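You operate a simulated robot arm through the tools that you are given. There is no shell and no other tool.

Carry out the task below with a simulated robot arm. There is one attempt and no reset: what you move stays moved.

## Task
Open the grey drawer, fetch the blue adapter from the inside of the grey drawer and set it on the upper deck of the trolley, then shut the drawer. Take the small grey carton and leave it on the lower deck of the trolley. Fetch the green knob plate and set it on the lower board of the white table. Fetch the bar marked eight and set it on the upper deck of the trolley. Open the brown drawer, put the yellow corner pad from the inside of the brown drawer on the front of the white table and shut the drawer again. Shut the green drawer. Take the brown-strapped bundle and leave it on the belt beside the out table. Close the upper drawer of the machine. Open the side table drawer, put the red cloth in the inside of the side table drawer, then shut the drawer. The order is free. Set down upright: small grey carton.
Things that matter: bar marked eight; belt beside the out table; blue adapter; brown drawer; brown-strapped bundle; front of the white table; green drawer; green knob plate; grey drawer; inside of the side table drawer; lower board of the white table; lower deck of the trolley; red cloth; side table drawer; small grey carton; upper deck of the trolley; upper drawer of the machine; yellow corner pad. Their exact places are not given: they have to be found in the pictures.

Only the result counts: the job must be done as asked and must still hold three seconds after the hand-in. Knocking over, shifting, dropping, spilling or breaking anything else fails it. Flat cloth is picked up by pressing the open fingertips on it (5 to 10 N) and closing them slowly along it; thin cloth reads only 2 to 8 mm in the jaws.

## Robot
A 6-joint arm with a fingered hand on a trunk, on a base that moves. Base frame: it is fixed to the floor where the robot stands at the start and does not move with it; the origin is under the middle of the robot, x ahead of it, y to its left, z up. Lengths are in mm, angles in rad, forces in N, time in s.
With the tool pointing down near the work surface it reaches from about 100 to 780 mm from the robot's upright axis, wherever it stands. Its first joint turns from -2.897 to 2.897 rad. Places, roughly: bar marked eight [4000, 3250, 750]; belt beside the out table [-2200, 2500, 800]; blue adapter (10x5x4 cm) [2800, 1900, 600]; brown drawer [3900, 3600, 600]; brown-strapped bundle (13x13x2 cm) [1400, 3300, 800]; front of the white table [3900, 3400, 800]; green drawer [3300, 2900, 600]; green knob plate (11x24x4 cm) [4000, 3000, 800]; grey drawer [2800, 2000, 600]; inside of the side table drawer [2300, 5400, 600]; lower board of the white table [4200, 3700, 300]; lower deck of the trolley [6500, 4700, 200]; red cloth (10x6x4 cm) [1600, 8400, 1100]; side table drawer [2300, 5500, 600]; small grey carton [6500, 4750, 750]; upper deck of the trolley [6500, 4700, 700]; upper drawer of the machine [0, 4900, 700]; yellow corner pad (6x6x4 cm) [3900, 3600, 600]. Payload 5 kg.
The TCP is the grasp point between the finger pads, 36 mm short of the fingertips. In the tool frame z runs along the fingers and y along their closing line. The gripper opens to 120 mm; its body begins 42 mm behind the TCP. The gripper is a hand of 4 fingers: y runs from the thumb to the fingers, the wrist lies at [-19, -123, -211] in the tool frame.
Orientation is that of the tool frame in the base frame, as [roll, pitch, yaw] about the fixed x, y, z axes, in that order (R = Rz(yaw) Ry(pitch) Rx(roll)). With the fingers straight down and the wrist toward the robot, the tool's x, y and z point along [0, 1, 0], [1, 0, 0] and [0, 0, -1] of the base frame.

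## Interface
- The arm moves only by the tool nudge_tool. Its argument "plan" is a list of rows, each a list of 6 numbers: the shift along the tool's x, y, z in units of 250 mm (1.0 is 250 mm), then the turn, a rotation vector about the tool's x, y, z in units of 180 degrees (1.0 is 180 degrees). In form: [[dx, dy, dz, rx, ry, rz], ...]. A call has 1 to 20 rows; each row is the pose to reach, as a shift and turn from the pose commanded when the call began, along the tool's axes at that moment. A call with a number of a shift or a turn outside -1 to 1 is refused whole. Rows are played at 5 a second. More than 50 mm and 0.15 rad between two rows, and nothing of the call is played. A pose out of reach is approached as far as the arm can. The call stops where the force on the tool passes 40 N (or 10 N more than at its start, if that is more) or the arm is blocked; 0.2 s more then pass. In this call time passes only in rows, and 0.2 s behind the last. It gives the time, the measured TCP pose, the force on the tool (base axes), the opening and the grip force at its end, in the units of the frame above (readings bear some noise), with the torque about the TCP (base axes, N m) and any sound that the robot's microphone picked up.
- Cameras (640 x 400 px; columns grow to the right, rows downward): "scene" is now at [113, 10.9, 1619.2]; the picture's right is [0.14, -0.99, 0.00], its down [-0.65, -0.09, -0.76] and it looks along [0.75, 0.11, -0.65] (base axes); focal length 292 px, centre (320, 200). "wrist" rides on the gripper at [73, -101, -142] in the tool frame; the picture's right is [-0.79, 0.29, -0.54], its down [-0.56, -0.70, 0.44] and it looks along [-0.25, 0.65, 0.71] (tool axes); focal length 280 px, centre (320, 200).
- get_image(camera): a new picture of that camera. The clock stands still meanwhile.
- lift_body(by): slides the trunk up (or, below 0, down) by that many mm; the arm and the scene camera ride with it, the base frame stays. It gives what a move gives, with no picture.
- steer(legs): drives the robot by 1 to 6 legs, each [ahead, turn to the left] in mm and rad, along the robot's own axes; the way and the turn of a leg run together, so that a leg with both is an arc; at most 1500 mm and 3.142 rad a leg. The arm and the cameras ride along, it lands a little off, and it stops where it bumps. It gives what a move gives.
- curl_fingers(index, middle, ring, thumb_bend, thumb_turn): sets how far each is bent, from 0 (flat) to 1 (curled in); at 0.3 the hand is open as for a grip, at 0.7 the pads meet at the TCP. One left out holds its place. A second passes; each finger stops where it meets its share of the squeeze, and holds until it gets a number again. It is the only way to open and close the hand. It gives what a move gives, with no picture; readings hold the bend of each and the force on the fingers (four entries, about 0 where the hand has none), thumb and palm. thumb_turn goes from beside the hand (0) to across from the fingers (1), as for a grip.
- head_to(pan, tilt): turns the head with the scene camera to pan (to the left, within 1.501 rad either way) and tilt (down, from -0.506 to 1.204), counted from straight ahead of the robot. It gives what a move gives.
- locate(camera, pixels): for up to 12 pixels [column, row] of the newest picture of that camera ("zoom" is the newest enlarged one), the place [x, y, z] in the base frame of the surface seen there, good to about 3 mm. The clock stands still meanwhile.
- inspect(camera, box): a new picture of the part [left, top, right, bottom] of that camera's present view, enlarged. The clock stands still meanwhile.
- job_done(): hands the job in; it is judged then, once.

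Unless the task says otherwise, let go and move clear before handing in.

The tools are called after "Request:" as a command line: name --pt "numbers of a row" for each row, then --argument value for the rest, lists and objects as JSON in quotes. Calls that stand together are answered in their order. nudge_tool: Moves the arm, as the interface text tells. Its arguments: {"type":"object","properties":{"plan":{"type":"array"}},"required":["plan"]} The other tools are called the same way: lift_body (by) moves the trunk up or down; curl_fingers (index, middle, ring, thumb_bend, thumb_turn) moves the fingers one by one; steer (legs) drives the base; head_to (pan, tilt) turns the head that bears the scene camera; get_image (camera) takes a picture; locate (camera, pixels) gives the place of the surface under pixels of a picture; inspect (camera, box) takes an enlarged picture of a part of a camera's view; job_done () hands the job in.

At the start:

```text
time: 0.0
position: [594.7, 27.4, 796.8]
tcp_rot: [-3.14, 0.001, 1.572]
contact_force: [0.2, -0.1, 0.6]
wrist_torque: [-0.01, 0.02, 0.03]
finger_gap: 119.5
grip_force: 0.0
shape: jaw
bend: [0.3, 0.3, 0.3, 0.3, 0.98]
finger forces: [0.0, 0.0, 0.0, 0.0, 0.0, 0.1]
trunk travel left (down, up): [-625.0, 215.0]
robot x, y, heading: [-1.3, 0.3, 0.002]
head pan, tilt (commanded): [0.141, 0.712]
```

scene: 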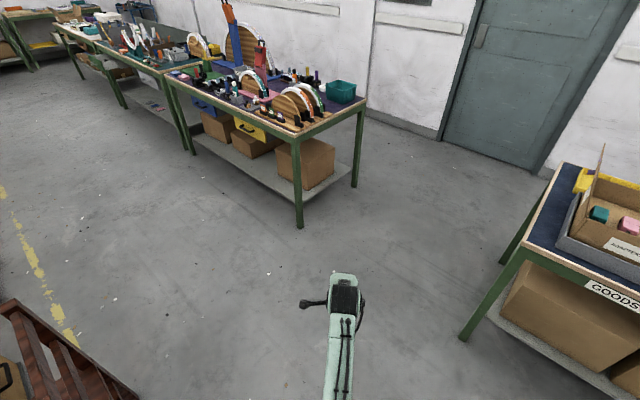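
wrist: 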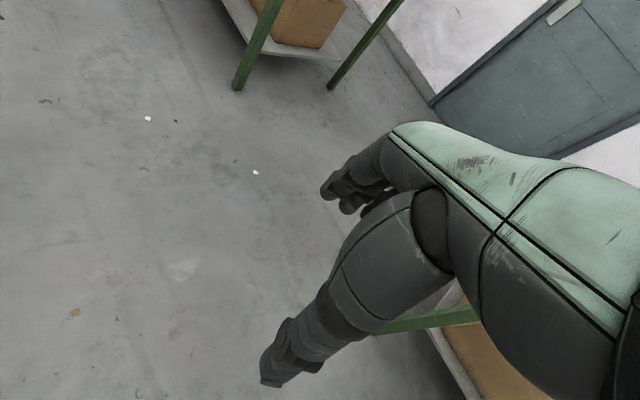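

The scene picture shows a green-legged table ahead (columns 170-365) with more tables to the left. I'll look around with the head to map the room before moving.

Request:
head_to --pan 0.7 --tilt 0.35

Request:
get_image --camera "scene"

```text
time: 1.0
position: [595.4, 26.6, 796.9]
tcp_rot: [3.141, 0.0, 1.573]
contact_force: [0.3, 0.2, -0.4]
wrist_torque: [0.0, -0.01, 0.02]
finger_gap: 119.8
grip_force: 0.1
shape: jaw
bend: [0.3, 0.3, 0.3, 0.3, 0.98]
finger forces: [0.0, 0.1, 0.1, 0.0, 0.0, 0.0]
trunk travel left (down, up): [-625.0, 215.0]
robot x, y, heading: [2.0, -1.1, -0.002]
head pan, tilt (commanded): [0.7, 0.351]
```

```text
taken
```

scene: 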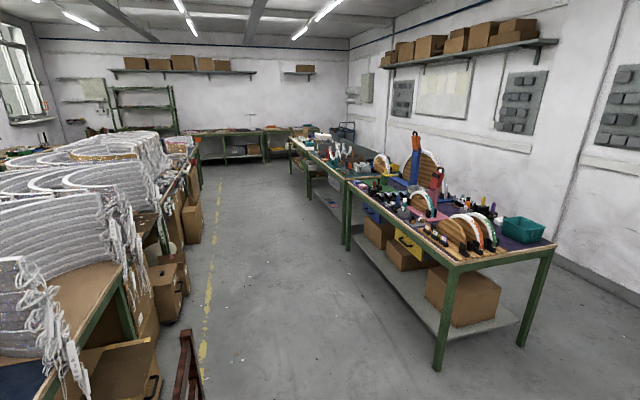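

The view shows the aisle between two rows of tables. I'll locate table corners and floor points and look in more directions.

Request:
locate --camera "scene" --pixels '[[438, 370], [520, 345], [347, 250], [320, 195], [460, 265], [553, 245], [262, 160], [205, 370], [220, 190], [160, 140], [300, 135], [345, 175]]'

Request:
head_to --pan 1.5 --tilt 0.35

Request:
get_image --camera "scene"

Request:
locate --camera "scene" --pixels '[[100, 300], [200, 250], [300, 250], [400, 250], [500, 250], [600, 250], [320, 150], [420, 150], [520, 200], [320, 350], [450, 350], [600, 350]]'

Request:
head_to --pan -0.3 --tilt 0.35

Request:
get_image --camera "scene"

Request:
head_to --pan -1.3 --tilt 0.35

Request:
get_image --camera "scene"

```text
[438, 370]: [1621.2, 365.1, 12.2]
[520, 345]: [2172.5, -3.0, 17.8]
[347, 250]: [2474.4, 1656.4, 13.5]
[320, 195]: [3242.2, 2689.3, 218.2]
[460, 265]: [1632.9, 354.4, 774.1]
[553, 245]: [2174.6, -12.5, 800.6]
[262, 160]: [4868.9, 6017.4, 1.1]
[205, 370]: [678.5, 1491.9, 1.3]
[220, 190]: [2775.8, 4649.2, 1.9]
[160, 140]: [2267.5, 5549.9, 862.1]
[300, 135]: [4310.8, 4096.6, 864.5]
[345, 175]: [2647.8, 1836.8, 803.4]
```

```text
time: 2.1
position: [594.8, 26.6, 796.5]
tcp_rot: [3.142, -0.001, 1.57]
contact_force: [0.5, 0.3, 0.2]
wrist_torque: [0.01, 0.02, 0.01]
finger_gap: 119.5
grip_force: 0.1
shape: jaw
bend: [0.3, 0.3, 0.3, 0.3, 0.98]
finger forces: [0.0, 0.0, 0.1, 0.1, 0.0, 0.0]
trunk travel left (down, up): [-625.0, 215.0]
robot x, y, heading: [-2.4, -4.2, -0.001]
head pan, tilt (commanded): [1.499, 0.351]
```

```text
taken
```

scene: 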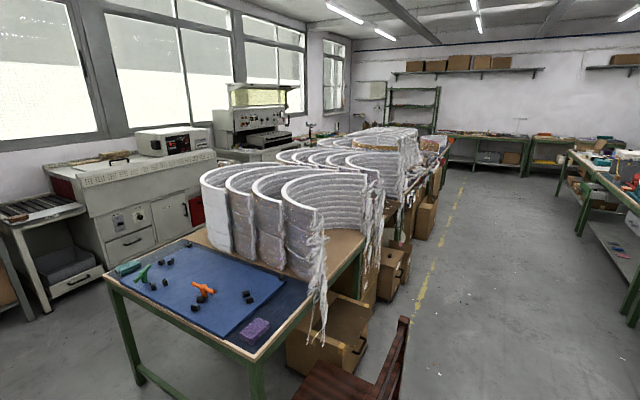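

```text
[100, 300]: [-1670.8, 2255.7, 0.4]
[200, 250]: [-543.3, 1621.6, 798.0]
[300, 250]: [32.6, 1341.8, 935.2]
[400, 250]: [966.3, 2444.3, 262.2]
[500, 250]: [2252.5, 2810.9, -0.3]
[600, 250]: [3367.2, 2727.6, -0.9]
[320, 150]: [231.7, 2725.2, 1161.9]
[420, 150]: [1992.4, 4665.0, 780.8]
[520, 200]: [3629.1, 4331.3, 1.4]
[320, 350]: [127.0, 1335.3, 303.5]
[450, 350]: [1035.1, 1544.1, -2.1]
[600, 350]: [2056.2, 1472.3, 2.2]
```

```text
time: 3.9
position: [595.3, 26.5, 798.1]
tcp_rot: [-3.141, 0.001, 1.57]
contact_force: [0.3, 0.8, -0.2]
wrist_torque: [0.03, -0.03, 0.02]
finger_gap: 119.7
grip_force: 0.1
shape: jaw
bend: [0.3, 0.3, 0.3, 0.3, 0.98]
finger forces: [0.1, 0.0, 0.0, 0.0, 0.0, 0.0]
trunk travel left (down, up): [-625.0, 215.0]
robot x, y, heading: [0.7, -1.7, -0.001]
head pan, tilt (commanded): [-0.3, 0.351]
```

```text
taken
```

scene: 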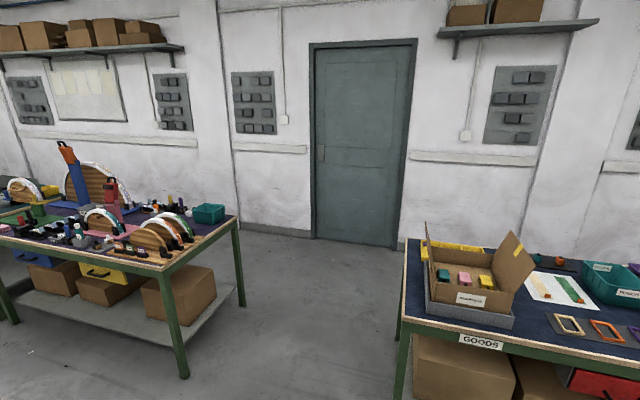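

```text
time: 5.2
position: [593.8, 28.0, 797.8]
tcp_rot: [-3.14, 0.0, 1.571]
contact_force: [0.4, -0.6, 0.8]
wrist_torque: [0.02, 0.01, 0.01]
finger_gap: 119.5
grip_force: 0.1
shape: jaw
bend: [0.3, 0.3, 0.3, 0.3, 0.98]
finger forces: [0.1, 0.0, 0.0, 0.0, 0.0, 0.0]
trunk travel left (down, up): [-625.0, 215.0]
robot x, y, heading: [0.5, -1.0, 0.002]
head pan, tilt (commanded): [-1.3, 0.351]
```

```text
taken
```

scene: 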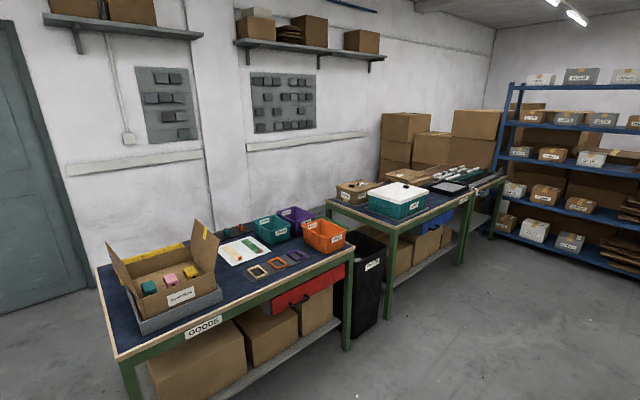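

The room is large, with assembly tables to the left running along direction roughly (0.55, 0.83). I'll check the chair near my path and the aisle before driving.

Request:
head_to --pan 1.0 --tilt 0.8

Request:
get_image --camera "scene"

Request:
locate --camera "scene" --pixels '[[320, 380], [320, 300], [320, 200], [400, 200], [240, 200], [200, 300], [150, 250], [100, 300], [50, 350], [250, 250], [280, 350], [220, 350]]'

Request:
head_to --pan 0.0 --tilt 1.2

Request:
get_image --camera "scene"

```text
time: 7.3
position: [595.0, 27.4, 797.0]
tcp_rot: [3.142, 0.0, 1.57]
contact_force: [0.8, 0.1, 0.3]
wrist_torque: [0.01, 0.0, 0.02]
finger_gap: 119.5
grip_force: 0.1
shape: jaw
bend: [0.3, 0.3, 0.3, 0.3, 0.98]
finger forces: [0.0, 0.2, 0.1, 0.0, 0.0, 0.1]
trunk travel left (down, up): [-625.0, 215.0]
robot x, y, heading: [-0.1, -0.7, 0.003]
head pan, tilt (commanded): [1.0, 0.799]
```

```text
taken
```

scene: 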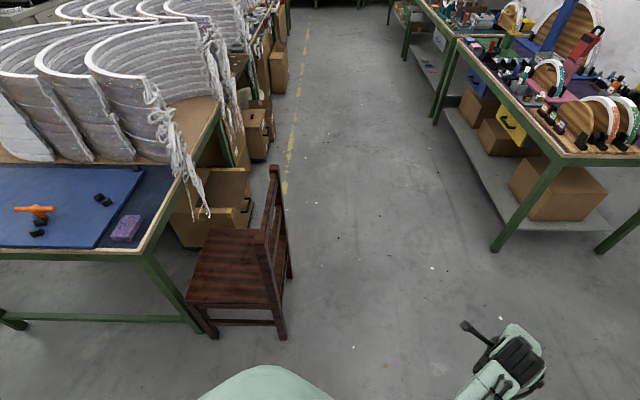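

```text
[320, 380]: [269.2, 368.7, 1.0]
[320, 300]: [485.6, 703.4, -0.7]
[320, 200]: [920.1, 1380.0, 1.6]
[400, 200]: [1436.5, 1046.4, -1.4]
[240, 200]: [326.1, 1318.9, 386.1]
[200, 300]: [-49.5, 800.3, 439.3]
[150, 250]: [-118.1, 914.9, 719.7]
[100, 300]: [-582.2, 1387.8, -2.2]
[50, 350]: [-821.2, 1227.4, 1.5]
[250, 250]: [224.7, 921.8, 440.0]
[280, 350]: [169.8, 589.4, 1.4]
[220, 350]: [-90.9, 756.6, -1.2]
```

```text
time: 8.6
position: [595.6, 26.8, 797.0]
tcp_rot: [3.141, 0.0, 1.57]
contact_force: [-0.3, 0.4, -0.6]
wrist_torque: [0.03, -0.04, 0.0]
finger_gap: 119.6
grip_force: 0.1
shape: jaw
bend: [0.3, 0.3, 0.3, 0.3, 0.98]
finger forces: [0.0, 0.0, 0.0, 0.0, 0.0, 0.0]
trunk travel left (down, up): [-625.0, 215.0]
robot x, y, heading: [0.6, 0.4, 0.001]
head pan, tilt (commanded): [0.0, 1.201]
```

```text
taken
```

scene: 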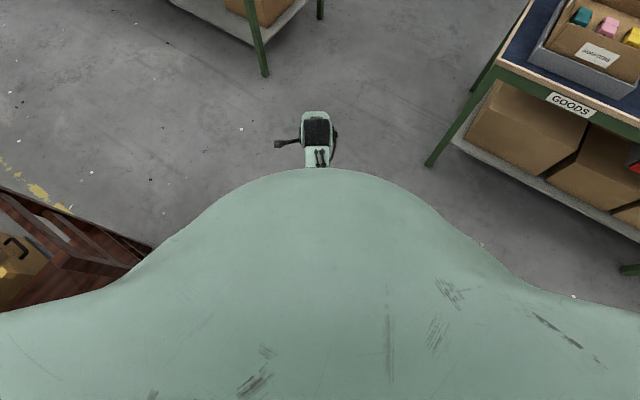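

The chair is at about (170–280, 590–900) and the aisle is about 1.7 m wide. I'll drive around the chair into the aisle and face the grey drawer region from about 900 mm.

Request:
steer --legs '[[0, 0.4], [800, 0], [0, 0.665], [1400, 0], [1143, 0], [0, -1.638]]'

Request:
head_to --pan 0.0 --tilt 0.6

Request:
get_image --camera "scene"

```text
time: 34.6
position: [2482.7, 2245.0, 798.2]
tcp_rot: [3.142, 0.0, 1.018]
contact_force: [0.5, -0.5, -0.2]
wrist_torque: [-0.01, 0.01, 0.0]
finger_gap: 119.8
grip_force: 0.0
shape: jaw
bend: [0.3, 0.3, 0.3, 0.3, 0.98]
finger forces: [0.1, 0.0, 0.1, 0.0, 0.1, 0.1]
trunk travel left (down, up): [-625.0, 215.0]
robot x, y, heading: [1962.8, 2537.8, -0.559]
head pan, tilt (commanded): [0.0, 1.201]
```

```text
time: 35.6
position: [2483.6, 2246.1, 796.6]
tcp_rot: [-3.141, 0.001, 1.02]
contact_force: [-0.5, -0.2, -0.4]
wrist_torque: [0.02, 0.0, -0.01]
finger_gap: 119.5
grip_force: 0.2
shape: jaw
bend: [0.3, 0.3, 0.3, 0.3, 0.98]
finger forces: [0.1, 0.0, 0.0, 0.0, 0.1, 0.0]
trunk travel left (down, up): [-625.0, 215.0]
robot x, y, heading: [1964.1, 2534.1, -0.555]
head pan, tilt (commanded): [0.0, 0.6]
```

```text
taken
```

scene: 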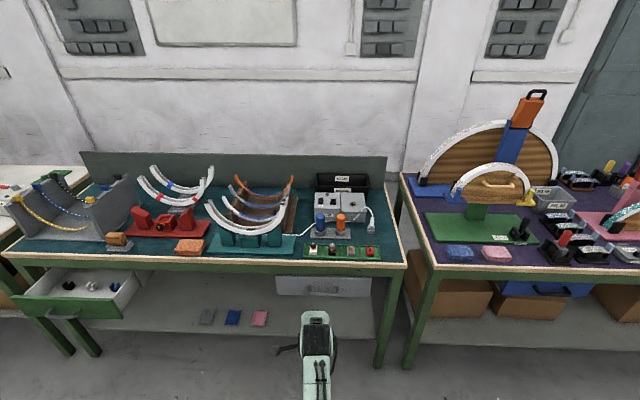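

The grey drawer front is visible at about (323, 285) and the open green drawer at (80, 295). I'll zoom in and locate them.

Request:
inspect --camera "scene" --box '[250, 230, 420, 336]'

Request:
locate --camera "zoom" --pixels '[[110, 175], [280, 175], [440, 175], [110, 230], [280, 230], [440, 230], [280, 160], [280, 200], [100, 140], [470, 140], [300, 190], [260, 190]]'

Request:
inspect --camera "scene" --box '[0, 240, 160, 340]'

Request:
locate --camera "scene" --pixels '[[20, 300], [70, 305], [124, 300], [60, 312], [138, 275], [60, 270], [10, 255], [400, 262], [407, 360], [378, 360], [320, 330], [230, 330]]'

```text
3.76 times, centred on (335, 283) of scene
```

zoom: 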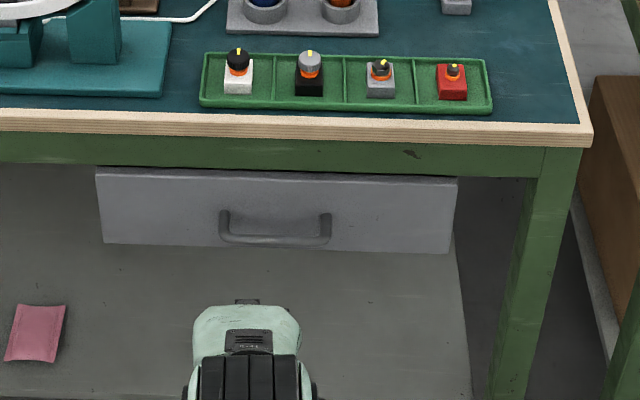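

```text
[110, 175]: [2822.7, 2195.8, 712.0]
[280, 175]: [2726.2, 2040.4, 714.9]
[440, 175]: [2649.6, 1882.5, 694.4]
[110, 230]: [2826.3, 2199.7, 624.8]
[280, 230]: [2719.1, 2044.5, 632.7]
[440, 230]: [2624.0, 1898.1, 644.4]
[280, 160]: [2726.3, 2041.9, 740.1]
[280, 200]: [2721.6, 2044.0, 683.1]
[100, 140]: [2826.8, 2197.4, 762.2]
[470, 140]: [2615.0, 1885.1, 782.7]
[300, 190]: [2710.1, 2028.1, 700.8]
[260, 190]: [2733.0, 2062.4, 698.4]
```

```text
4.00 times, centred on (80, 290) of scene
```

zoom: 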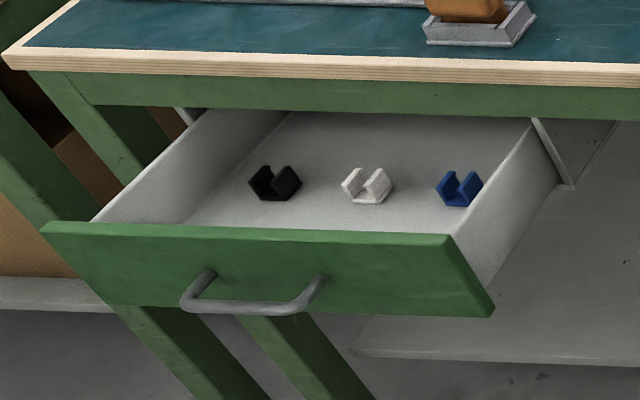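

```text
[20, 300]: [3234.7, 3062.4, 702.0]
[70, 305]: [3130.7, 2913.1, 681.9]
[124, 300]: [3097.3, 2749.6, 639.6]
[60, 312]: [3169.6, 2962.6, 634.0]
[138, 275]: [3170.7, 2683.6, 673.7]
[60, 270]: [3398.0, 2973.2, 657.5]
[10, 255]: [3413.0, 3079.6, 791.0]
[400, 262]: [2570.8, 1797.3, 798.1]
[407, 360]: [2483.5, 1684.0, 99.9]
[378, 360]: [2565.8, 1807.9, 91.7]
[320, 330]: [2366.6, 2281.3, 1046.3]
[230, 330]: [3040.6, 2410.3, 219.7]
```

The grey drawer face spans from (2826, 2198) to (2624, 1890) at z 620–710, with its handle around zoom (275, 230). I'll zoom tighter on the handle to get its bar.

Request:
inspect --camera "scene" --box '[300, 270, 348, 300]'

Request:
locate --camera "zoom" --pixels '[[118, 230], [200, 265], [320, 270], [420, 265], [510, 230], [118, 200], [510, 200], [320, 255], [320, 285], [320, 220]]'

```text
13.33 times, centred on (324, 285) of scene
```

zoom: 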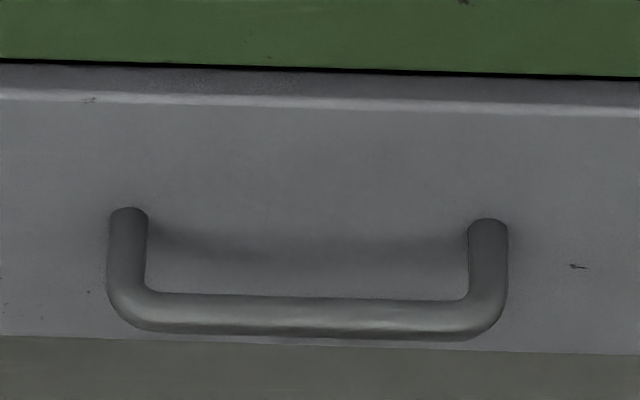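

```text
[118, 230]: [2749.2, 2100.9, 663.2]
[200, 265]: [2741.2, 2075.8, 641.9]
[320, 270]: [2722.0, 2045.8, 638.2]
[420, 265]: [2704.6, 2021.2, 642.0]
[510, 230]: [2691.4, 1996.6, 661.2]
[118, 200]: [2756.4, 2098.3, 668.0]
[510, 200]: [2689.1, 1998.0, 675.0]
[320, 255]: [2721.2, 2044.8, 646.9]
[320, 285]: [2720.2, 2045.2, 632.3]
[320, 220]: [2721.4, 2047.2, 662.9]
```

I'll locate the bar itself at rows 305–325.

Request:
locate --camera "zoom" --pixels '[[160, 312], [240, 313], [320, 315], [400, 318], [470, 318], [125, 250], [488, 260], [320, 305], [320, 325], [128, 222], [488, 232]]'

```text
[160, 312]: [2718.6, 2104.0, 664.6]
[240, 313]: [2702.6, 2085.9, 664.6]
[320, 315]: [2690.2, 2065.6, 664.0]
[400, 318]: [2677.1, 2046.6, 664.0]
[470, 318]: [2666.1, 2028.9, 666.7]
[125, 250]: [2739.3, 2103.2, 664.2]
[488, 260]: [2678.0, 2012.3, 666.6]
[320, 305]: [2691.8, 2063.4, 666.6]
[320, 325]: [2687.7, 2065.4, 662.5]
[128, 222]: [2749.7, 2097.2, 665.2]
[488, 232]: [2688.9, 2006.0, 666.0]
```

The handle bar is at about (2693, 2063, 662), 33 mm in front of the drawer face. I'll rotate the hand to point the fingers horizontally forward (thumb below) in free space.

Request:
nudge_tool --pt "0 0 0 -0.042 0 0" --pt "0 0 0 -0.084 0 0" --pt "0 0 0 -0.126 0 0" --pt "0 0 0 -0.168 0 0" --pt "0 0 0 -0.21 0 0" --pt "0 0 0 -0.252 0 0" --pt "0 0 0 -0.294 0 0" --pt "0 0 0 -0.336 0 0" --pt "0 0 0 -0.378 0 0" --pt "0 0 0 -0.42 0 0" --pt "0 0 0 -0.46 0 0" --pt "0 0 0 -0.5 0 0"

Request:
get_image --camera "scene"

Request:
get_image --camera "wrist"

```text
time: 38.2
position: [2483.5, 2244.5, 796.6]
tcp_rot: [1.573, 0.0, 1.014]
contact_force: [0.1, 0.1, 0.2]
wrist_torque: [-0.04, 0.01, 0.03]
finger_gap: 120.1
grip_force: 0.1
shape: jaw
bend: [0.3, 0.3, 0.3, 0.3, 0.98]
finger forces: [0.1, 0.0, 0.1, 0.0, 0.1, 0.1]
out of reach, approached as far as the arm can: row 6, 7
trunk travel left (down, up): [-625.0, 215.0]
robot x, y, heading: [1965.0, 2534.0, -0.555]
head pan, tilt (commanded): [0.0, 0.6]
```

```text
taken
```

scene: 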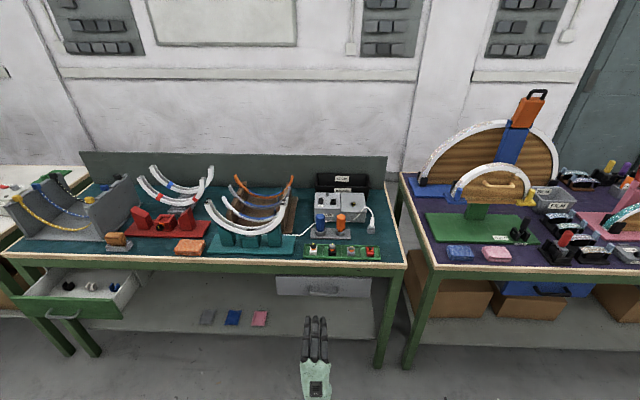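

```text
taken
```

wrist: 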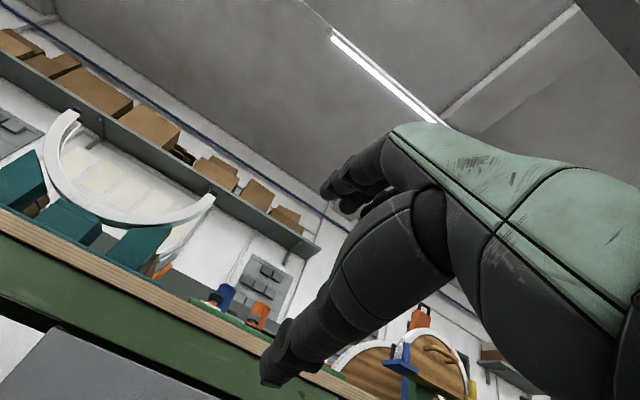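

The hand is horizontal now (roll 1.573). I'll lower the trunk to handle height and drive closer.

Request:
lift_body --by -134

Request:
steer --legs '[[0, -0.042], [165, 0]]'

Request:
get_image --camera "scene"

Request:
get_image --camera "wrist"

```text
time: 39.9
position: [2483.8, 2246.0, 662.3]
tcp_rot: [1.57, 0.0, 1.018]
contact_force: [-0.4, -0.2, -0.2]
wrist_torque: [-0.04, -0.01, 0.02]
finger_gap: 120.1
grip_force: 0.1
shape: jaw
bend: [0.3, 0.3, 0.3, 0.3, 0.98]
finger forces: [0.0, 0.0, 0.0, 0.0, 0.1, 0.0]
trunk travel left (down, up): [-491.0, 349.0]
robot x, y, heading: [1964.4, 2535.1, -0.551]
head pan, tilt (commanded): [0.0, 0.6]
```

```text
time: 41.8
position: [2607.1, 2133.7, 663.4]
tcp_rot: [1.572, 0.0, 0.981]
contact_force: [0.3, 0.2, -0.3]
wrist_torque: [0.01, 0.0, 0.02]
finger_gap: 119.9
grip_force: 0.0
shape: jaw
bend: [0.3, 0.3, 0.3, 0.3, 0.98]
finger forces: [0.1, 0.0, 0.0, 0.0, 0.1, 0.0]
trunk travel left (down, up): [-491.0, 349.0]
robot x, y, heading: [2099.2, 2447.9, -0.589]
head pan, tilt (commanded): [0.0, 0.6]
```

```text
taken
```

scene: 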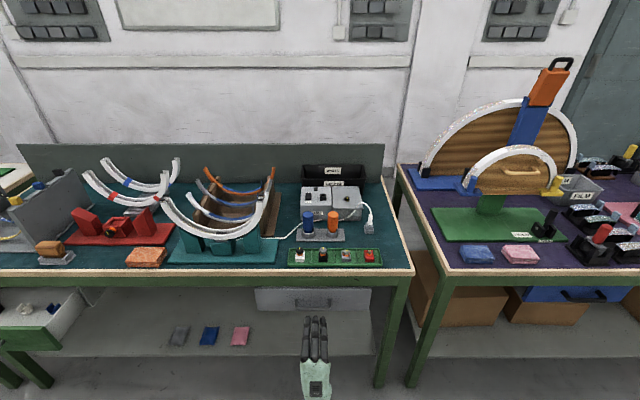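

```text
taken
```

wrist: 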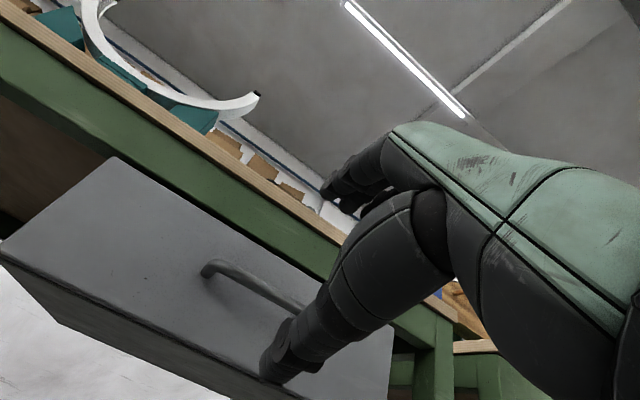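

The wrist picture shows the handle at (250, 285) ahead of the fingers; I'm 99 mm short and 10 mm left. I'll advance around the bar.

Request:
nudge_tool --pt "-0.02 0 0.13 0 0 0" --pt "-0.04 0 0.26 0 0 0" --pt "-0.04 0 0.33 0 0 0" --pt "-0.04 0 0.39 0 0 0"

Request:
get_image --camera "wrist"

Request:
inspect --camera "scene" --box '[240, 270, 400, 370]'

```text
time: 42.8
position: [2667.5, 2079.6, 690.4]
tcp_rot: [1.573, 0.0, 0.98]
contact_force: [-0.2, 1.3, -0.9]
wrist_torque: [-0.02, -0.05, -0.02]
finger_gap: 119.8
grip_force: 0.1
shape: jaw
bend: [0.3, 0.3, 0.3, 0.3, 0.98]
finger forces: [0.1, 0.0, 0.1, 0.0, 0.0, 0.0]
out of reach, approached as far as the arm can: row 2, 3, 4
trunk travel left (down, up): [-491.0, 349.0]
robot x, y, heading: [2098.9, 2442.1, -0.592]
head pan, tilt (commanded): [0.0, 0.6]
```

```text
taken
```

wrist: 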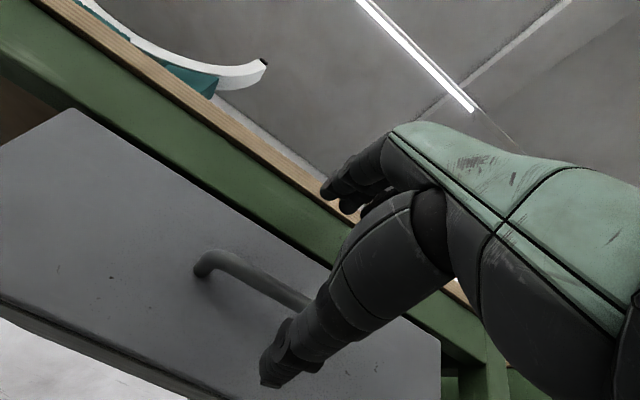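

```text
4.00 times, centred on (320, 320) of scene
```

zoom: 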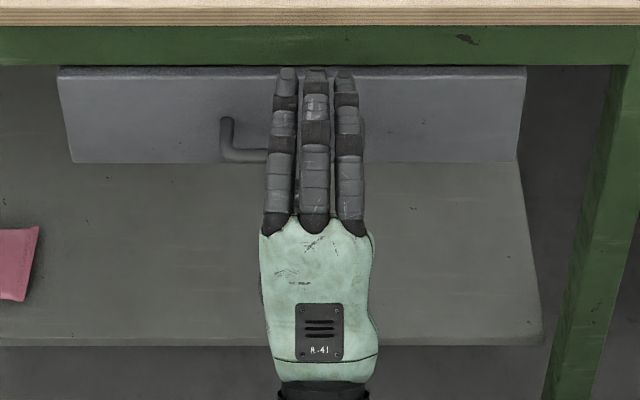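

The arm hit its reach limit (z drifted to 690). I'll retract 60 mm, lower the trunk so the arm works closer to shoulder height, and then re-approach.

Request:
nudge_tool --pt "0 0 -0.18 0 0 0" --pt "0 0 -0.3 0 0 0"

Request:
lift_body --by -220

```text
time: 43.4
position: [2629.8, 2105.2, 668.3]
tcp_rot: [1.569, 0.0, 0.981]
contact_force: [0.0, -0.3, 0.2]
wrist_torque: [0.0, 0.0, 0.01]
finger_gap: 119.7
grip_force: 0.0
shape: jaw
bend: [0.3, 0.3, 0.3, 0.3, 0.98]
finger forces: [0.1, 0.0, 0.2, 0.1, 0.0, 0.0]
out of reach, approached as far as the arm can: row 1, 2
trunk travel left (down, up): [-491.0, 349.0]
robot x, y, heading: [2099.4, 2441.8, -0.594]
head pan, tilt (commanded): [0.0, 0.6]
```

```text
time: 45.7
position: [2631.0, 2106.1, 448.5]
tcp_rot: [1.57, 0.0, 0.98]
contact_force: [-0.4, -0.2, 0.0]
wrist_torque: [0.0, 0.01, -0.03]
finger_gap: 119.7
grip_force: 0.1
shape: jaw
bend: [0.3, 0.3, 0.3, 0.3, 0.98]
finger forces: [0.0, 0.0, 0.0, 0.0, 0.0, 0.0]
trunk travel left (down, up): [-271.0, 569.0]
robot x, y, heading: [2096.8, 2442.9, -0.597]
head pan, tilt (commanded): [0.0, 0.6]
```

Now I'll raise the hand along tool y by 213 mm back to handle height and then go forward 64 mm.

Request:
nudge_tool --pt "0 0.19 0 0 0 0" --pt "0 0.38 0 0 0 0" --pt "0 0.57 0 0 0 0" --pt "0 0.76 0 0 0 0" --pt "0 0.854 0 0 0 0" --pt "0 0.854 0.15 0 0 0" --pt "0 0.854 0.256 0 0 0"

Request:
inspect --camera "scene" --box '[220, 180, 420, 305]'

Request:
get_image --camera "wrist"

```text
time: 47.3
position: [2664.9, 2084.0, 471.5]
tcp_rot: [1.567, 0.0, 0.979]
contact_force: [0.5, -0.3, 0.0]
wrist_torque: [-0.02, 0.05, 0.01]
finger_gap: 120.0
grip_force: 0.0
shape: jaw
bend: [0.3, 0.3, 0.3, 0.3, 0.98]
finger forces: [0.1, 0.0, 0.0, 0.0, 0.0, 0.0]
out of reach, approached as far as the arm can: row 1, 2, 3, 4, 5, 6, 7
trunk travel left (down, up): [-271.0, 569.0]
robot x, y, heading: [2096.4, 2439.8, -0.592]
head pan, tilt (commanded): [0.0, 0.6]
```

```text
3.20 times, centred on (320, 242) of scene
```

zoom: 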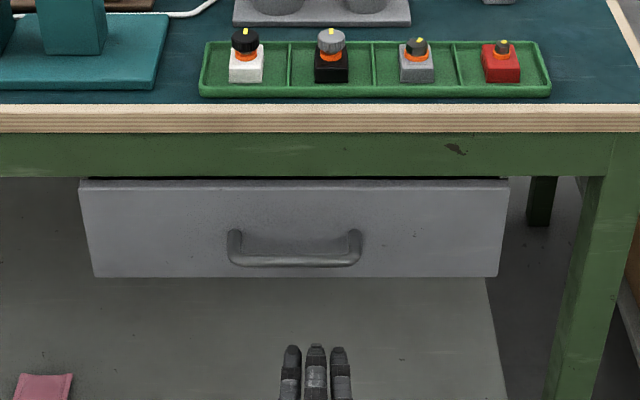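

```text
taken
```

wrist: 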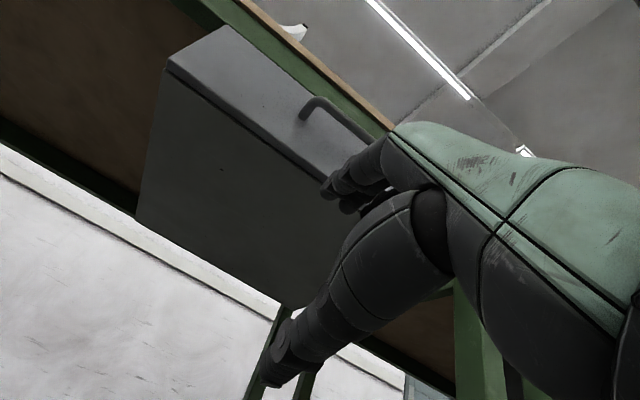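

The arm is stuck at its reach edge in this pose, so I'll return to the earlier well-reached pose (595 mm ahead, relative z≈797) and use the base to approach instead. First I reverse the last nudge.

Request:
nudge_tool --pt "0 -0.1 -0.15 0 0 0" --pt "0 -0.28 -0.2 0 0 0" --pt "0 -0.46 -0.25 0 0 0" --pt "0 -0.64 -0.3 0 0 0" --pt "0 -0.8 -0.34 0 0 0" --pt "0 -0.86 -0.36 0 0 0"

```text
time: 48.7
position: [2551.5, 2156.5, 406.5]
tcp_rot: [1.568, 0.0, 0.978]
contact_force: [0.3, 0.3, -0.3]
wrist_torque: [-0.01, -0.03, -0.04]
finger_gap: 119.7
grip_force: 0.0
shape: jaw
bend: [0.3, 0.3, 0.3, 0.3, 0.98]
finger forces: [0.1, 0.0, 0.0, 0.0, 0.0, 0.0]
out of reach, approached as far as the arm can: row 2, 3, 4, 5, 6
trunk travel left (down, up): [-271.0, 569.0]
robot x, y, heading: [2094.3, 2442.7, -0.59]
head pan, tilt (commanded): [0.0, 0.6]
```

Now at 539 mm ahead and relative z 760; I'll move back up and forward by small amounts to the known good pose.

Request:
nudge_tool --pt "0 0.07 0.1 0 0 0" --pt "0 0.144 0.2 0 0 0"

```text
time: 49.3
position: [2593.8, 2129.2, 444.7]
tcp_rot: [1.57, 0.0, 0.979]
contact_force: [-0.5, -0.2, -0.1]
wrist_torque: [0.01, 0.01, -0.03]
finger_gap: 120.0
grip_force: 0.1
shape: jaw
bend: [0.3, 0.3, 0.3, 0.3, 0.98]
finger forces: [0.0, 0.0, 0.1, 0.0, 0.1, 0.0]
trunk travel left (down, up): [-271.0, 569.0]
robot x, y, heading: [2097.5, 2443.8, -0.594]
head pan, tilt (commanded): [0.0, 0.6]
```

Reached cleanly. I'll test raising by 50 mm from here to understand the limit.

Request:
nudge_tool --pt "0 0.1 0 0 0 0" --pt "0 0.2 0 0 0 0"

```text
time: 49.9
position: [2594.3, 2128.9, 495.9]
tcp_rot: [1.569, 0.0, 0.981]
contact_force: [1.0, -0.1, 0.8]
wrist_torque: [-0.01, 0.03, -0.01]
finger_gap: 119.9
grip_force: 0.1
shape: jaw
bend: [0.3, 0.3, 0.3, 0.3, 0.98]
finger forces: [0.0, 0.0, 0.0, 0.0, 0.0, 0.0]
trunk travel left (down, up): [-271.0, 569.0]
robot x, y, heading: [2097.8, 2440.4, -0.589]
head pan, tilt (commanded): [0.0, 0.6]
```

Raising works here. I'll continue up to handle height at this distance.

Request:
nudge_tool --pt "0 0.19 0 0 0 0" --pt "0 0.38 0 0 0 0" --pt "0 0.57 0 0 0 0" --pt "0 0.664 0 0 0 0"

Request:
nudge_tool --pt "0 0 0.12 0 0 0" --pt "0 0 0.24 0 0 0"

```text
time: 50.9
position: [2593.0, 2131.7, 660.5]
tcp_rot: [1.57, 0.0, 0.979]
contact_force: [0.7, -0.1, 0.1]
wrist_torque: [0.0, 0.01, 0.03]
finger_gap: 119.9
grip_force: 0.1
shape: jaw
bend: [0.3, 0.3, 0.3, 0.3, 0.98]
finger forces: [0.1, 0.0, 0.0, 0.0, 0.0, 0.1]
trunk travel left (down, up): [-271.0, 569.0]
robot x, y, heading: [2094.3, 2441.4, -0.597]
head pan, tilt (commanded): [0.0, 0.6]
```

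```text
time: 51.5
position: [2644.9, 2097.2, 660.2]
tcp_rot: [1.57, 0.0, 0.978]
contact_force: [0.2, 0.7, -0.8]
wrist_torque: [0.02, -0.06, 0.0]
finger_gap: 119.8
grip_force: 0.0
shape: jaw
bend: [0.3, 0.3, 0.3, 0.3, 0.98]
finger forces: [0.0, 0.0, 0.0, 0.0, 0.1, 0.0]
trunk travel left (down, up): [-271.0, 569.0]
robot x, y, heading: [2096.2, 2445.7, -0.592]
head pan, tilt (commanded): [0.0, 0.6]
```

Good: at this trunk height it reaches forward freely. 47 mm more to put the fingers around the bar.

Request:
nudge_tool --pt "0 0.004 0.1 0 0 0" --pt "0 0.008 0.19 0 0 0"

Request:
inspect --camera "scene" --box '[220, 180, 420, 305]'

Request:
get_image --camera "wrist"

```text
time: 52.1
position: [2682.9, 2069.7, 661.6]
tcp_rot: [1.57, 0.0, 0.981]
contact_force: [-0.8, -1.5, 0.2]
wrist_torque: [0.01, -0.01, 0.0]
finger_gap: 119.9
grip_force: 0.0
shape: jaw
bend: [0.3, 0.3, 0.3, 0.3, 0.98]
finger forces: [0.0, 0.0, 0.1, 0.0, 0.1, 0.0]
trunk travel left (down, up): [-271.0, 569.0]
robot x, y, heading: [2100.5, 2446.9, -0.59]
head pan, tilt (commanded): [0.0, 0.6]
```

```text
3.20 times, centred on (320, 242) of scene
```

zoom: 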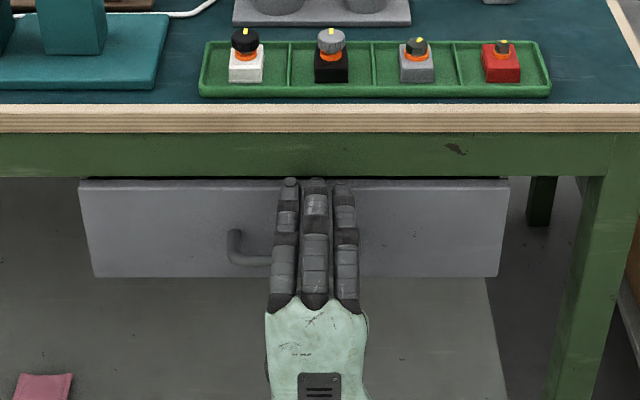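

```text
taken
```

wrist: 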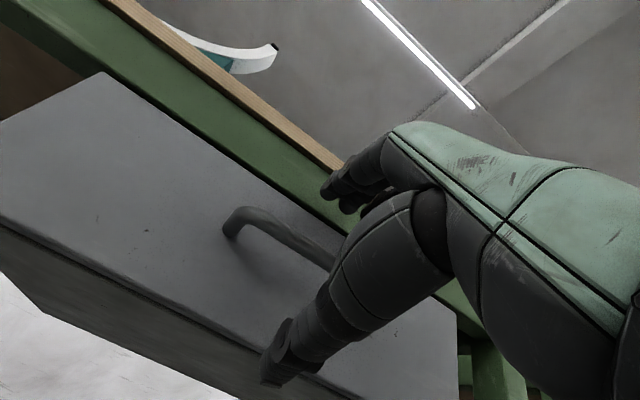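

The fingers look right-of-centre on the handle (handle columns 228–363, fingers 275–358), so I'll re-measure the handle and finger positions before closing.

Request:
locate --camera "scene" --pixels '[[293, 256], [300, 261]]'

Request:
inspect --camera "scene" --box '[270, 225, 350, 275]'

Request:
locate --camera "zoom" --pixels '[[170, 205], [190, 262], [230, 268], [505, 220], [310, 60], [360, 60], [420, 80], [365, 200], [300, 200], [420, 200], [60, 120], [60, 250]]'

```text
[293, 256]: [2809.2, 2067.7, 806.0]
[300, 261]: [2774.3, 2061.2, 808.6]
```

```text
8.00 times, centred on (310, 250) of scene
```

zoom: 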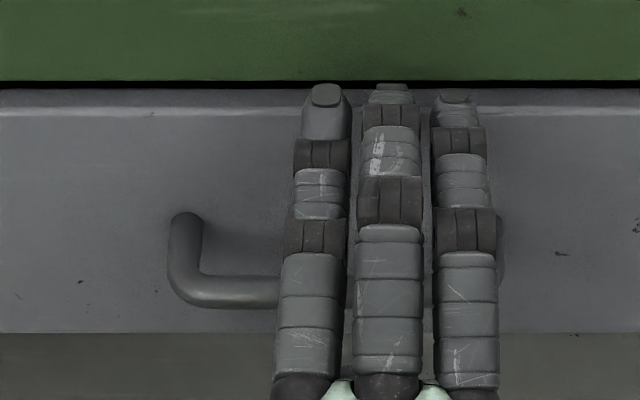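

```text
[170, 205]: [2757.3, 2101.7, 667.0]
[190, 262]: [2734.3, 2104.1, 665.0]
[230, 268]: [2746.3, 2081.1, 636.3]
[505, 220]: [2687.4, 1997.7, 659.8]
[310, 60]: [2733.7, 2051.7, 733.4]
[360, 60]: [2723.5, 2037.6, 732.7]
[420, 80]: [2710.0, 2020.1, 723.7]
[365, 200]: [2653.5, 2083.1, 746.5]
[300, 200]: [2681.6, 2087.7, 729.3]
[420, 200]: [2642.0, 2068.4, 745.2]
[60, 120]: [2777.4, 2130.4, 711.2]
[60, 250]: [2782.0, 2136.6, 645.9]
```

The ring finger sits near the right post (t≈3172), so I'll shift 16 mm left and then close the hand on the bar.

Request:
nudge_tool --pt "0.064 0 0 0 0 0"

Request:
curl_fingers --index 0.55 --middle 0.55 --ring 0.55 --thumb_bend 0.55

Request:
inspect --camera "scene" --box '[270, 225, 350, 275]'

```text
time: 52.5
position: [2691.7, 2083.7, 663.3]
tcp_rot: [1.57, 0.0, 0.979]
contact_force: [0.0, 0.7, -0.4]
wrist_torque: [0.01, 0.03, 0.01]
finger_gap: 120.1
grip_force: 0.0
shape: jaw
bend: [0.3, 0.3, 0.3, 0.3, 0.98]
finger forces: [0.0, 0.1, 0.1, 0.0, 0.1, 0.1]
trunk travel left (down, up): [-271.0, 569.0]
robot x, y, heading: [2099.7, 2446.1, -0.589]
head pan, tilt (commanded): [0.0, 0.6]
```

```text
time: 53.5
position: [2691.3, 2084.2, 662.9]
tcp_rot: [1.569, 0.0, 0.976]
contact_force: [0.3, -0.5, -0.3]
wrist_torque: [-0.01, 0.02, 0.0]
finger_gap: 50.0
grip_force: 0.1
shape: fingers
bend: [0.55, 0.55, 0.55, 0.55, 0.98]
finger forces: [0.0, 0.0, 0.1, 0.1, 0.0, 0.0]
trunk travel left (down, up): [-271.0, 569.0]
robot x, y, heading: [2097.2, 2445.0, -0.589]
head pan, tilt (commanded): [0.0, 0.6]
```

```text
8.00 times, centred on (310, 250) of scene
```

zoom: 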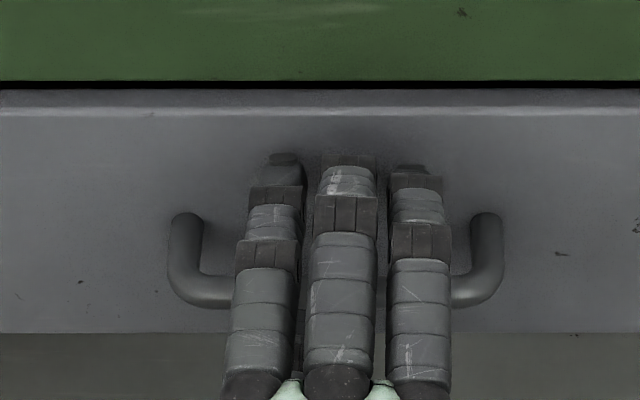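

The three fingers are now centred between the posts and above/behind the bar. I'll close fully on the bar.

Request:
curl_fingers --index 0.75 --middle 0.75 --ring 0.75 --thumb_bend 0.75

Request:
inspect --camera "scene" --box '[270, 225, 350, 275]'

```text
time: 54.5
position: [2692.3, 2084.2, 664.0]
tcp_rot: [1.566, 0.0, 0.978]
contact_force: [0.5, -2.0, 6.4]
wrist_torque: [-0.24, 0.1, 0.13]
finger_gap: 0.2
grip_force: 3.5
shape: fingers
bend: [0.74, 0.75, 0.74, 0.72, 0.97]
finger forces: [0.0, 1.7, 5.0, 0.0, 0.0, 0.0]
trunk travel left (down, up): [-271.0, 569.0]
robot x, y, heading: [2097.1, 2443.7, -0.589]
head pan, tilt (commanded): [0.0, 0.6]
```

```text
8.00 times, centred on (310, 250) of scene
```

zoom: 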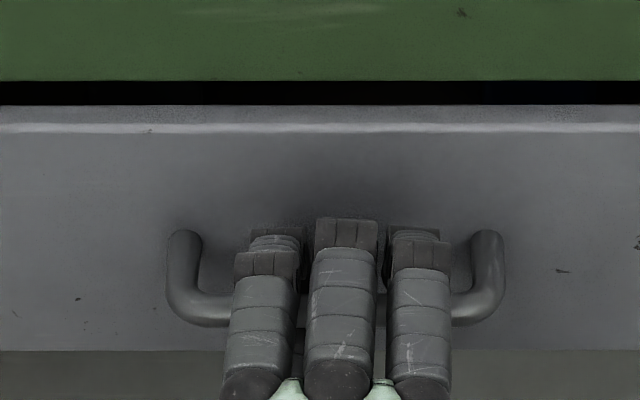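

The fingers are hooked and the drawer already moved a little (dark slot at rows 80–105). I'll pull it out with the arm.

Request:
nudge_tool --pt "0 0 -0.12 0 0 0" --pt "0 0 -0.24 0 0 0" --pt "0 0 -0.36 0 0 0" --pt "0 0 -0.48 0 0 0" --pt "0 0 -0.6 0 0 0" --pt "0 0 -0.72 0 0 0"

Request:
get_image --camera "scene"

```text
time: 55.9
position: [2561.5, 2170.7, 673.0]
tcp_rot: [1.542, -0.001, 0.971]
contact_force: [-1.6, 0.2, -22.5]
wrist_torque: [-0.06, 0.23, 0.04]
finger_gap: 3.3
grip_force: 14.7
shape: fingers
bend: [0.75, 0.75, 0.75, 0.68, 0.97]
finger forces: [0.0, 0.0, 1.0, 0.1, 28.4, 0.1]
trunk travel left (down, up): [-271.0, 569.0]
robot x, y, heading: [2097.0, 2442.8, -0.59]
head pan, tilt (commanded): [0.0, 0.6]
```

```text
taken
```

scene: 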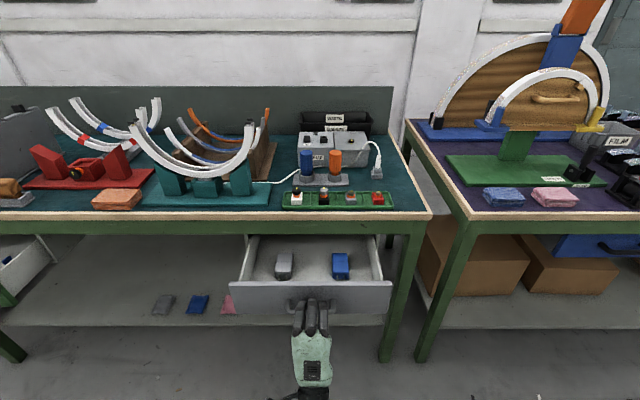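

The drawer is open ~150 mm and the blue adapter is visible at (340, 266). Let me locate it to see whether more opening is needed.

Request:
inspect --camera "scene" --box '[220, 215, 412, 335]'

Request:
locate --camera "zoom" --pixels '[[400, 150], [400, 130], [380, 180], [425, 180], [200, 160], [50, 225], [300, 230], [560, 225], [320, 50], [300, 80], [320, 160], [490, 160]]'

```text
3.33 times, centred on (316, 275) of scene
```

zoom: 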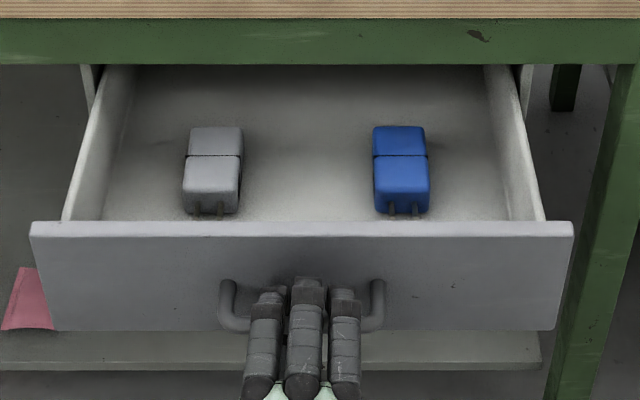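

```text
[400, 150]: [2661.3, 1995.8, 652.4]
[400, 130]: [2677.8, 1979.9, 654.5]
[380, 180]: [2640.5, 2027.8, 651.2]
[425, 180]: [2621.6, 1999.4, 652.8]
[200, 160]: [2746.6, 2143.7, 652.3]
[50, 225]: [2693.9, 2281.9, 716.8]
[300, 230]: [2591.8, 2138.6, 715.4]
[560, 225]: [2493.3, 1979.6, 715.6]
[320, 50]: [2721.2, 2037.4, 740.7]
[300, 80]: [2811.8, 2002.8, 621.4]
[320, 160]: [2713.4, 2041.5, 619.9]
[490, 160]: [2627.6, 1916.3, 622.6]
```

The drawer is 160 mm out; the adapter's rear end (n≈1105) is still under the table edge, so I want about 140 mm more. I'll relax the thumb and back up the base with fingers hooked.

Request:
curl_fingers --thumb_bend 0.5

Request:
steer --legs '[[-130, 0]]'

Request:
get_image --camera "scene"

```text
time: 57.1
position: [2559.3, 2172.8, 685.7]
tcp_rot: [1.516, -0.003, 0.975]
contact_force: [0.4, -0.1, -1.0]
wrist_torque: [-0.01, 0.02, -0.03]
finger_gap: 25.9
grip_force: 1.2
shape: fingers
bend: [0.75, 0.75, 0.75, 0.49, 0.97]
finger forces: [0.0, 0.0, 0.0, 0.1, 1.1, 0.0]
trunk travel left (down, up): [-271.0, 569.0]
robot x, y, heading: [2097.5, 2446.4, -0.592]
head pan, tilt (commanded): [0.0, 0.6]
stopped: the arm was blocked; the commanded pose is now the measured one
```

```text
time: 58.5
position: [2453.5, 2245.5, 682.0]
tcp_rot: [1.521, -0.003, 0.975]
contact_force: [0.3, -0.3, 1.0]
wrist_torque: [-0.02, 0.0, -0.02]
finger_gap: 23.7
grip_force: 0.1
shape: fingers
bend: [0.75, 0.75, 0.75, 0.5, 0.97]
finger forces: [0.1, 0.0, 0.1, 0.0, 0.0, 0.1]
trunk travel left (down, up): [-271.0, 569.0]
robot x, y, heading: [1989.7, 2518.3, -0.592]
head pan, tilt (commanded): [0.0, 0.6]
```

```text
taken
```

scene: 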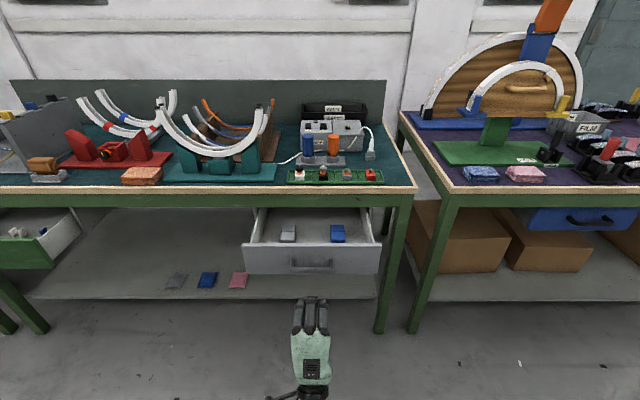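

The fingers slipped off the bar when the arm rose; the drawer is still 160 mm out. I'll open the hand, level it at z 662 and re-approach the bar (now at n≈908).

Request:
curl_fingers --index 0.3 --middle 0.3 --ring 0.3 --thumb_bend 0.3

Request:
nudge_tool --pt "0 -0.08 0 0.016 0 0" --pt "0 -0.09 0.15 0.016 0 0" --pt "0 -0.1 0.3 0.016 0 0" --pt "0 -0.106 0.42 0.016 0 0" --pt "0 -0.106 0.511 0.016 0 0"

Request:
inspect --camera "scene" --box '[220, 195, 412, 315]'

```text
time: 59.5
position: [2451.3, 2245.5, 685.9]
tcp_rot: [1.514, -0.004, 0.976]
contact_force: [0.1, -0.5, -0.5]
wrist_torque: [0.0, -0.01, 0.04]
finger_gap: 123.1
grip_force: 0.0
shape: fingers
bend: [0.3, 0.3, 0.3, 0.3, 0.97]
finger forces: [0.0, 0.1, 0.0, 0.0, 0.0, 0.0]
trunk travel left (down, up): [-271.0, 569.0]
robot x, y, heading: [1989.9, 2516.2, -0.589]
head pan, tilt (commanded): [0.0, 0.6]
```

```text
time: 60.7
position: [2556.9, 2175.7, 667.8]
tcp_rot: [1.565, -0.003, 0.981]
contact_force: [0.2, 0.3, 0.1]
wrist_torque: [0.01, 0.02, -0.02]
finger_gap: 123.6
grip_force: 0.1
shape: fingers
bend: [0.3, 0.3, 0.3, 0.3, 0.97]
finger forces: [0.1, 0.0, 0.1, 0.0, 0.0, 0.1]
trunk travel left (down, up): [-271.0, 569.0]
robot x, y, heading: [1988.6, 2517.6, -0.591]
head pan, tilt (commanded): [0.0, 0.6]
```

```text
3.33 times, centred on (316, 255) of scene
```

zoom: 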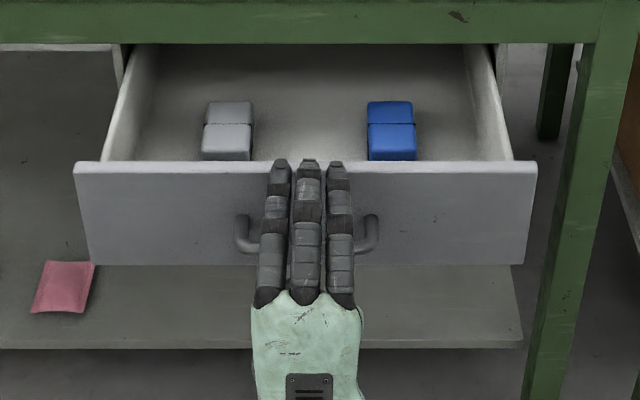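

Fingers are centred over the handle (columns 265–350 vs posts 243 and 372). Lower 6 mm and close.

Request:
nudge_tool --pt "0 -0.024 0.01 0 0 0"

Request:
curl_fingers --index 0.7 --middle 0.7 --ring 0.7 --thumb_bend 0.6

Request:
curl_fingers --index 0.85 --middle 0.85 --ring 0.85

Request:
inspect --camera "scene" --box '[220, 195, 412, 315]'

```text
time: 61.1
position: [2559.5, 2174.2, 661.7]
tcp_rot: [1.564, -0.004, 0.978]
contact_force: [0.8, -0.8, 0.7]
wrist_torque: [-0.05, 0.01, -0.03]
finger_gap: 123.2
grip_force: 0.0
shape: fingers
bend: [0.3, 0.3, 0.3, 0.3, 0.97]
finger forces: [0.0, 0.1, 0.0, 0.0, 0.0, 0.0]
trunk travel left (down, up): [-271.0, 569.0]
robot x, y, heading: [1989.9, 2514.0, -0.59]
head pan, tilt (commanded): [0.0, 0.6]
```

```text
time: 62.1
position: [2558.4, 2173.6, 661.4]
tcp_rot: [1.562, -0.004, 0.977]
contact_force: [-0.8, -0.2, -0.1]
wrist_torque: [0.0, 0.0, 0.0]
finger_gap: 20.4
grip_force: 0.1
shape: fingers
bend: [0.7, 0.7, 0.7, 0.6, 0.97]
finger forces: [0.1, 0.0, 0.1, 0.1, 0.0, 0.0]
trunk travel left (down, up): [-271.0, 569.0]
robot x, y, heading: [1982.4, 2517.1, -0.593]
head pan, tilt (commanded): [0.0, 0.6]
```

```text
time: 63.1
position: [2557.9, 2174.5, 666.6]
tcp_rot: [1.557, -0.004, 0.976]
contact_force: [-0.2, -3.8, 26.0]
wrist_torque: [-0.3, 0.48, 0.34]
finger_gap: 11.2
grip_force: 26.0
shape: fingers
bend: [0.76, 0.74, 0.73, 0.61, 0.98]
finger forces: [10.2, 11.3, 11.6, 0.0, 19.1, 0.1]
trunk travel left (down, up): [-271.0, 569.0]
robot x, y, heading: [1991.5, 2516.5, -0.595]
head pan, tilt (commanded): [0.0, 0.6]
```

```text
3.33 times, centred on (316, 255) of scene
```

zoom: 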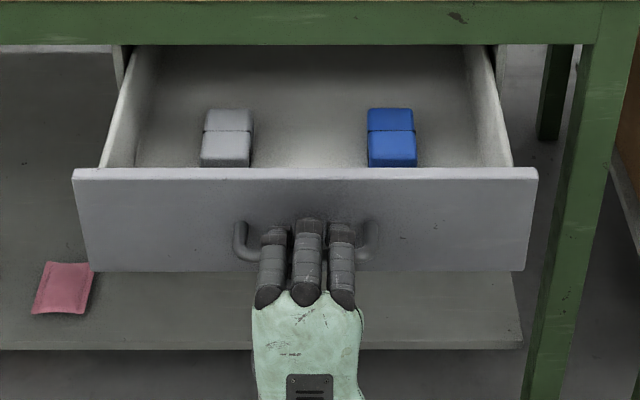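

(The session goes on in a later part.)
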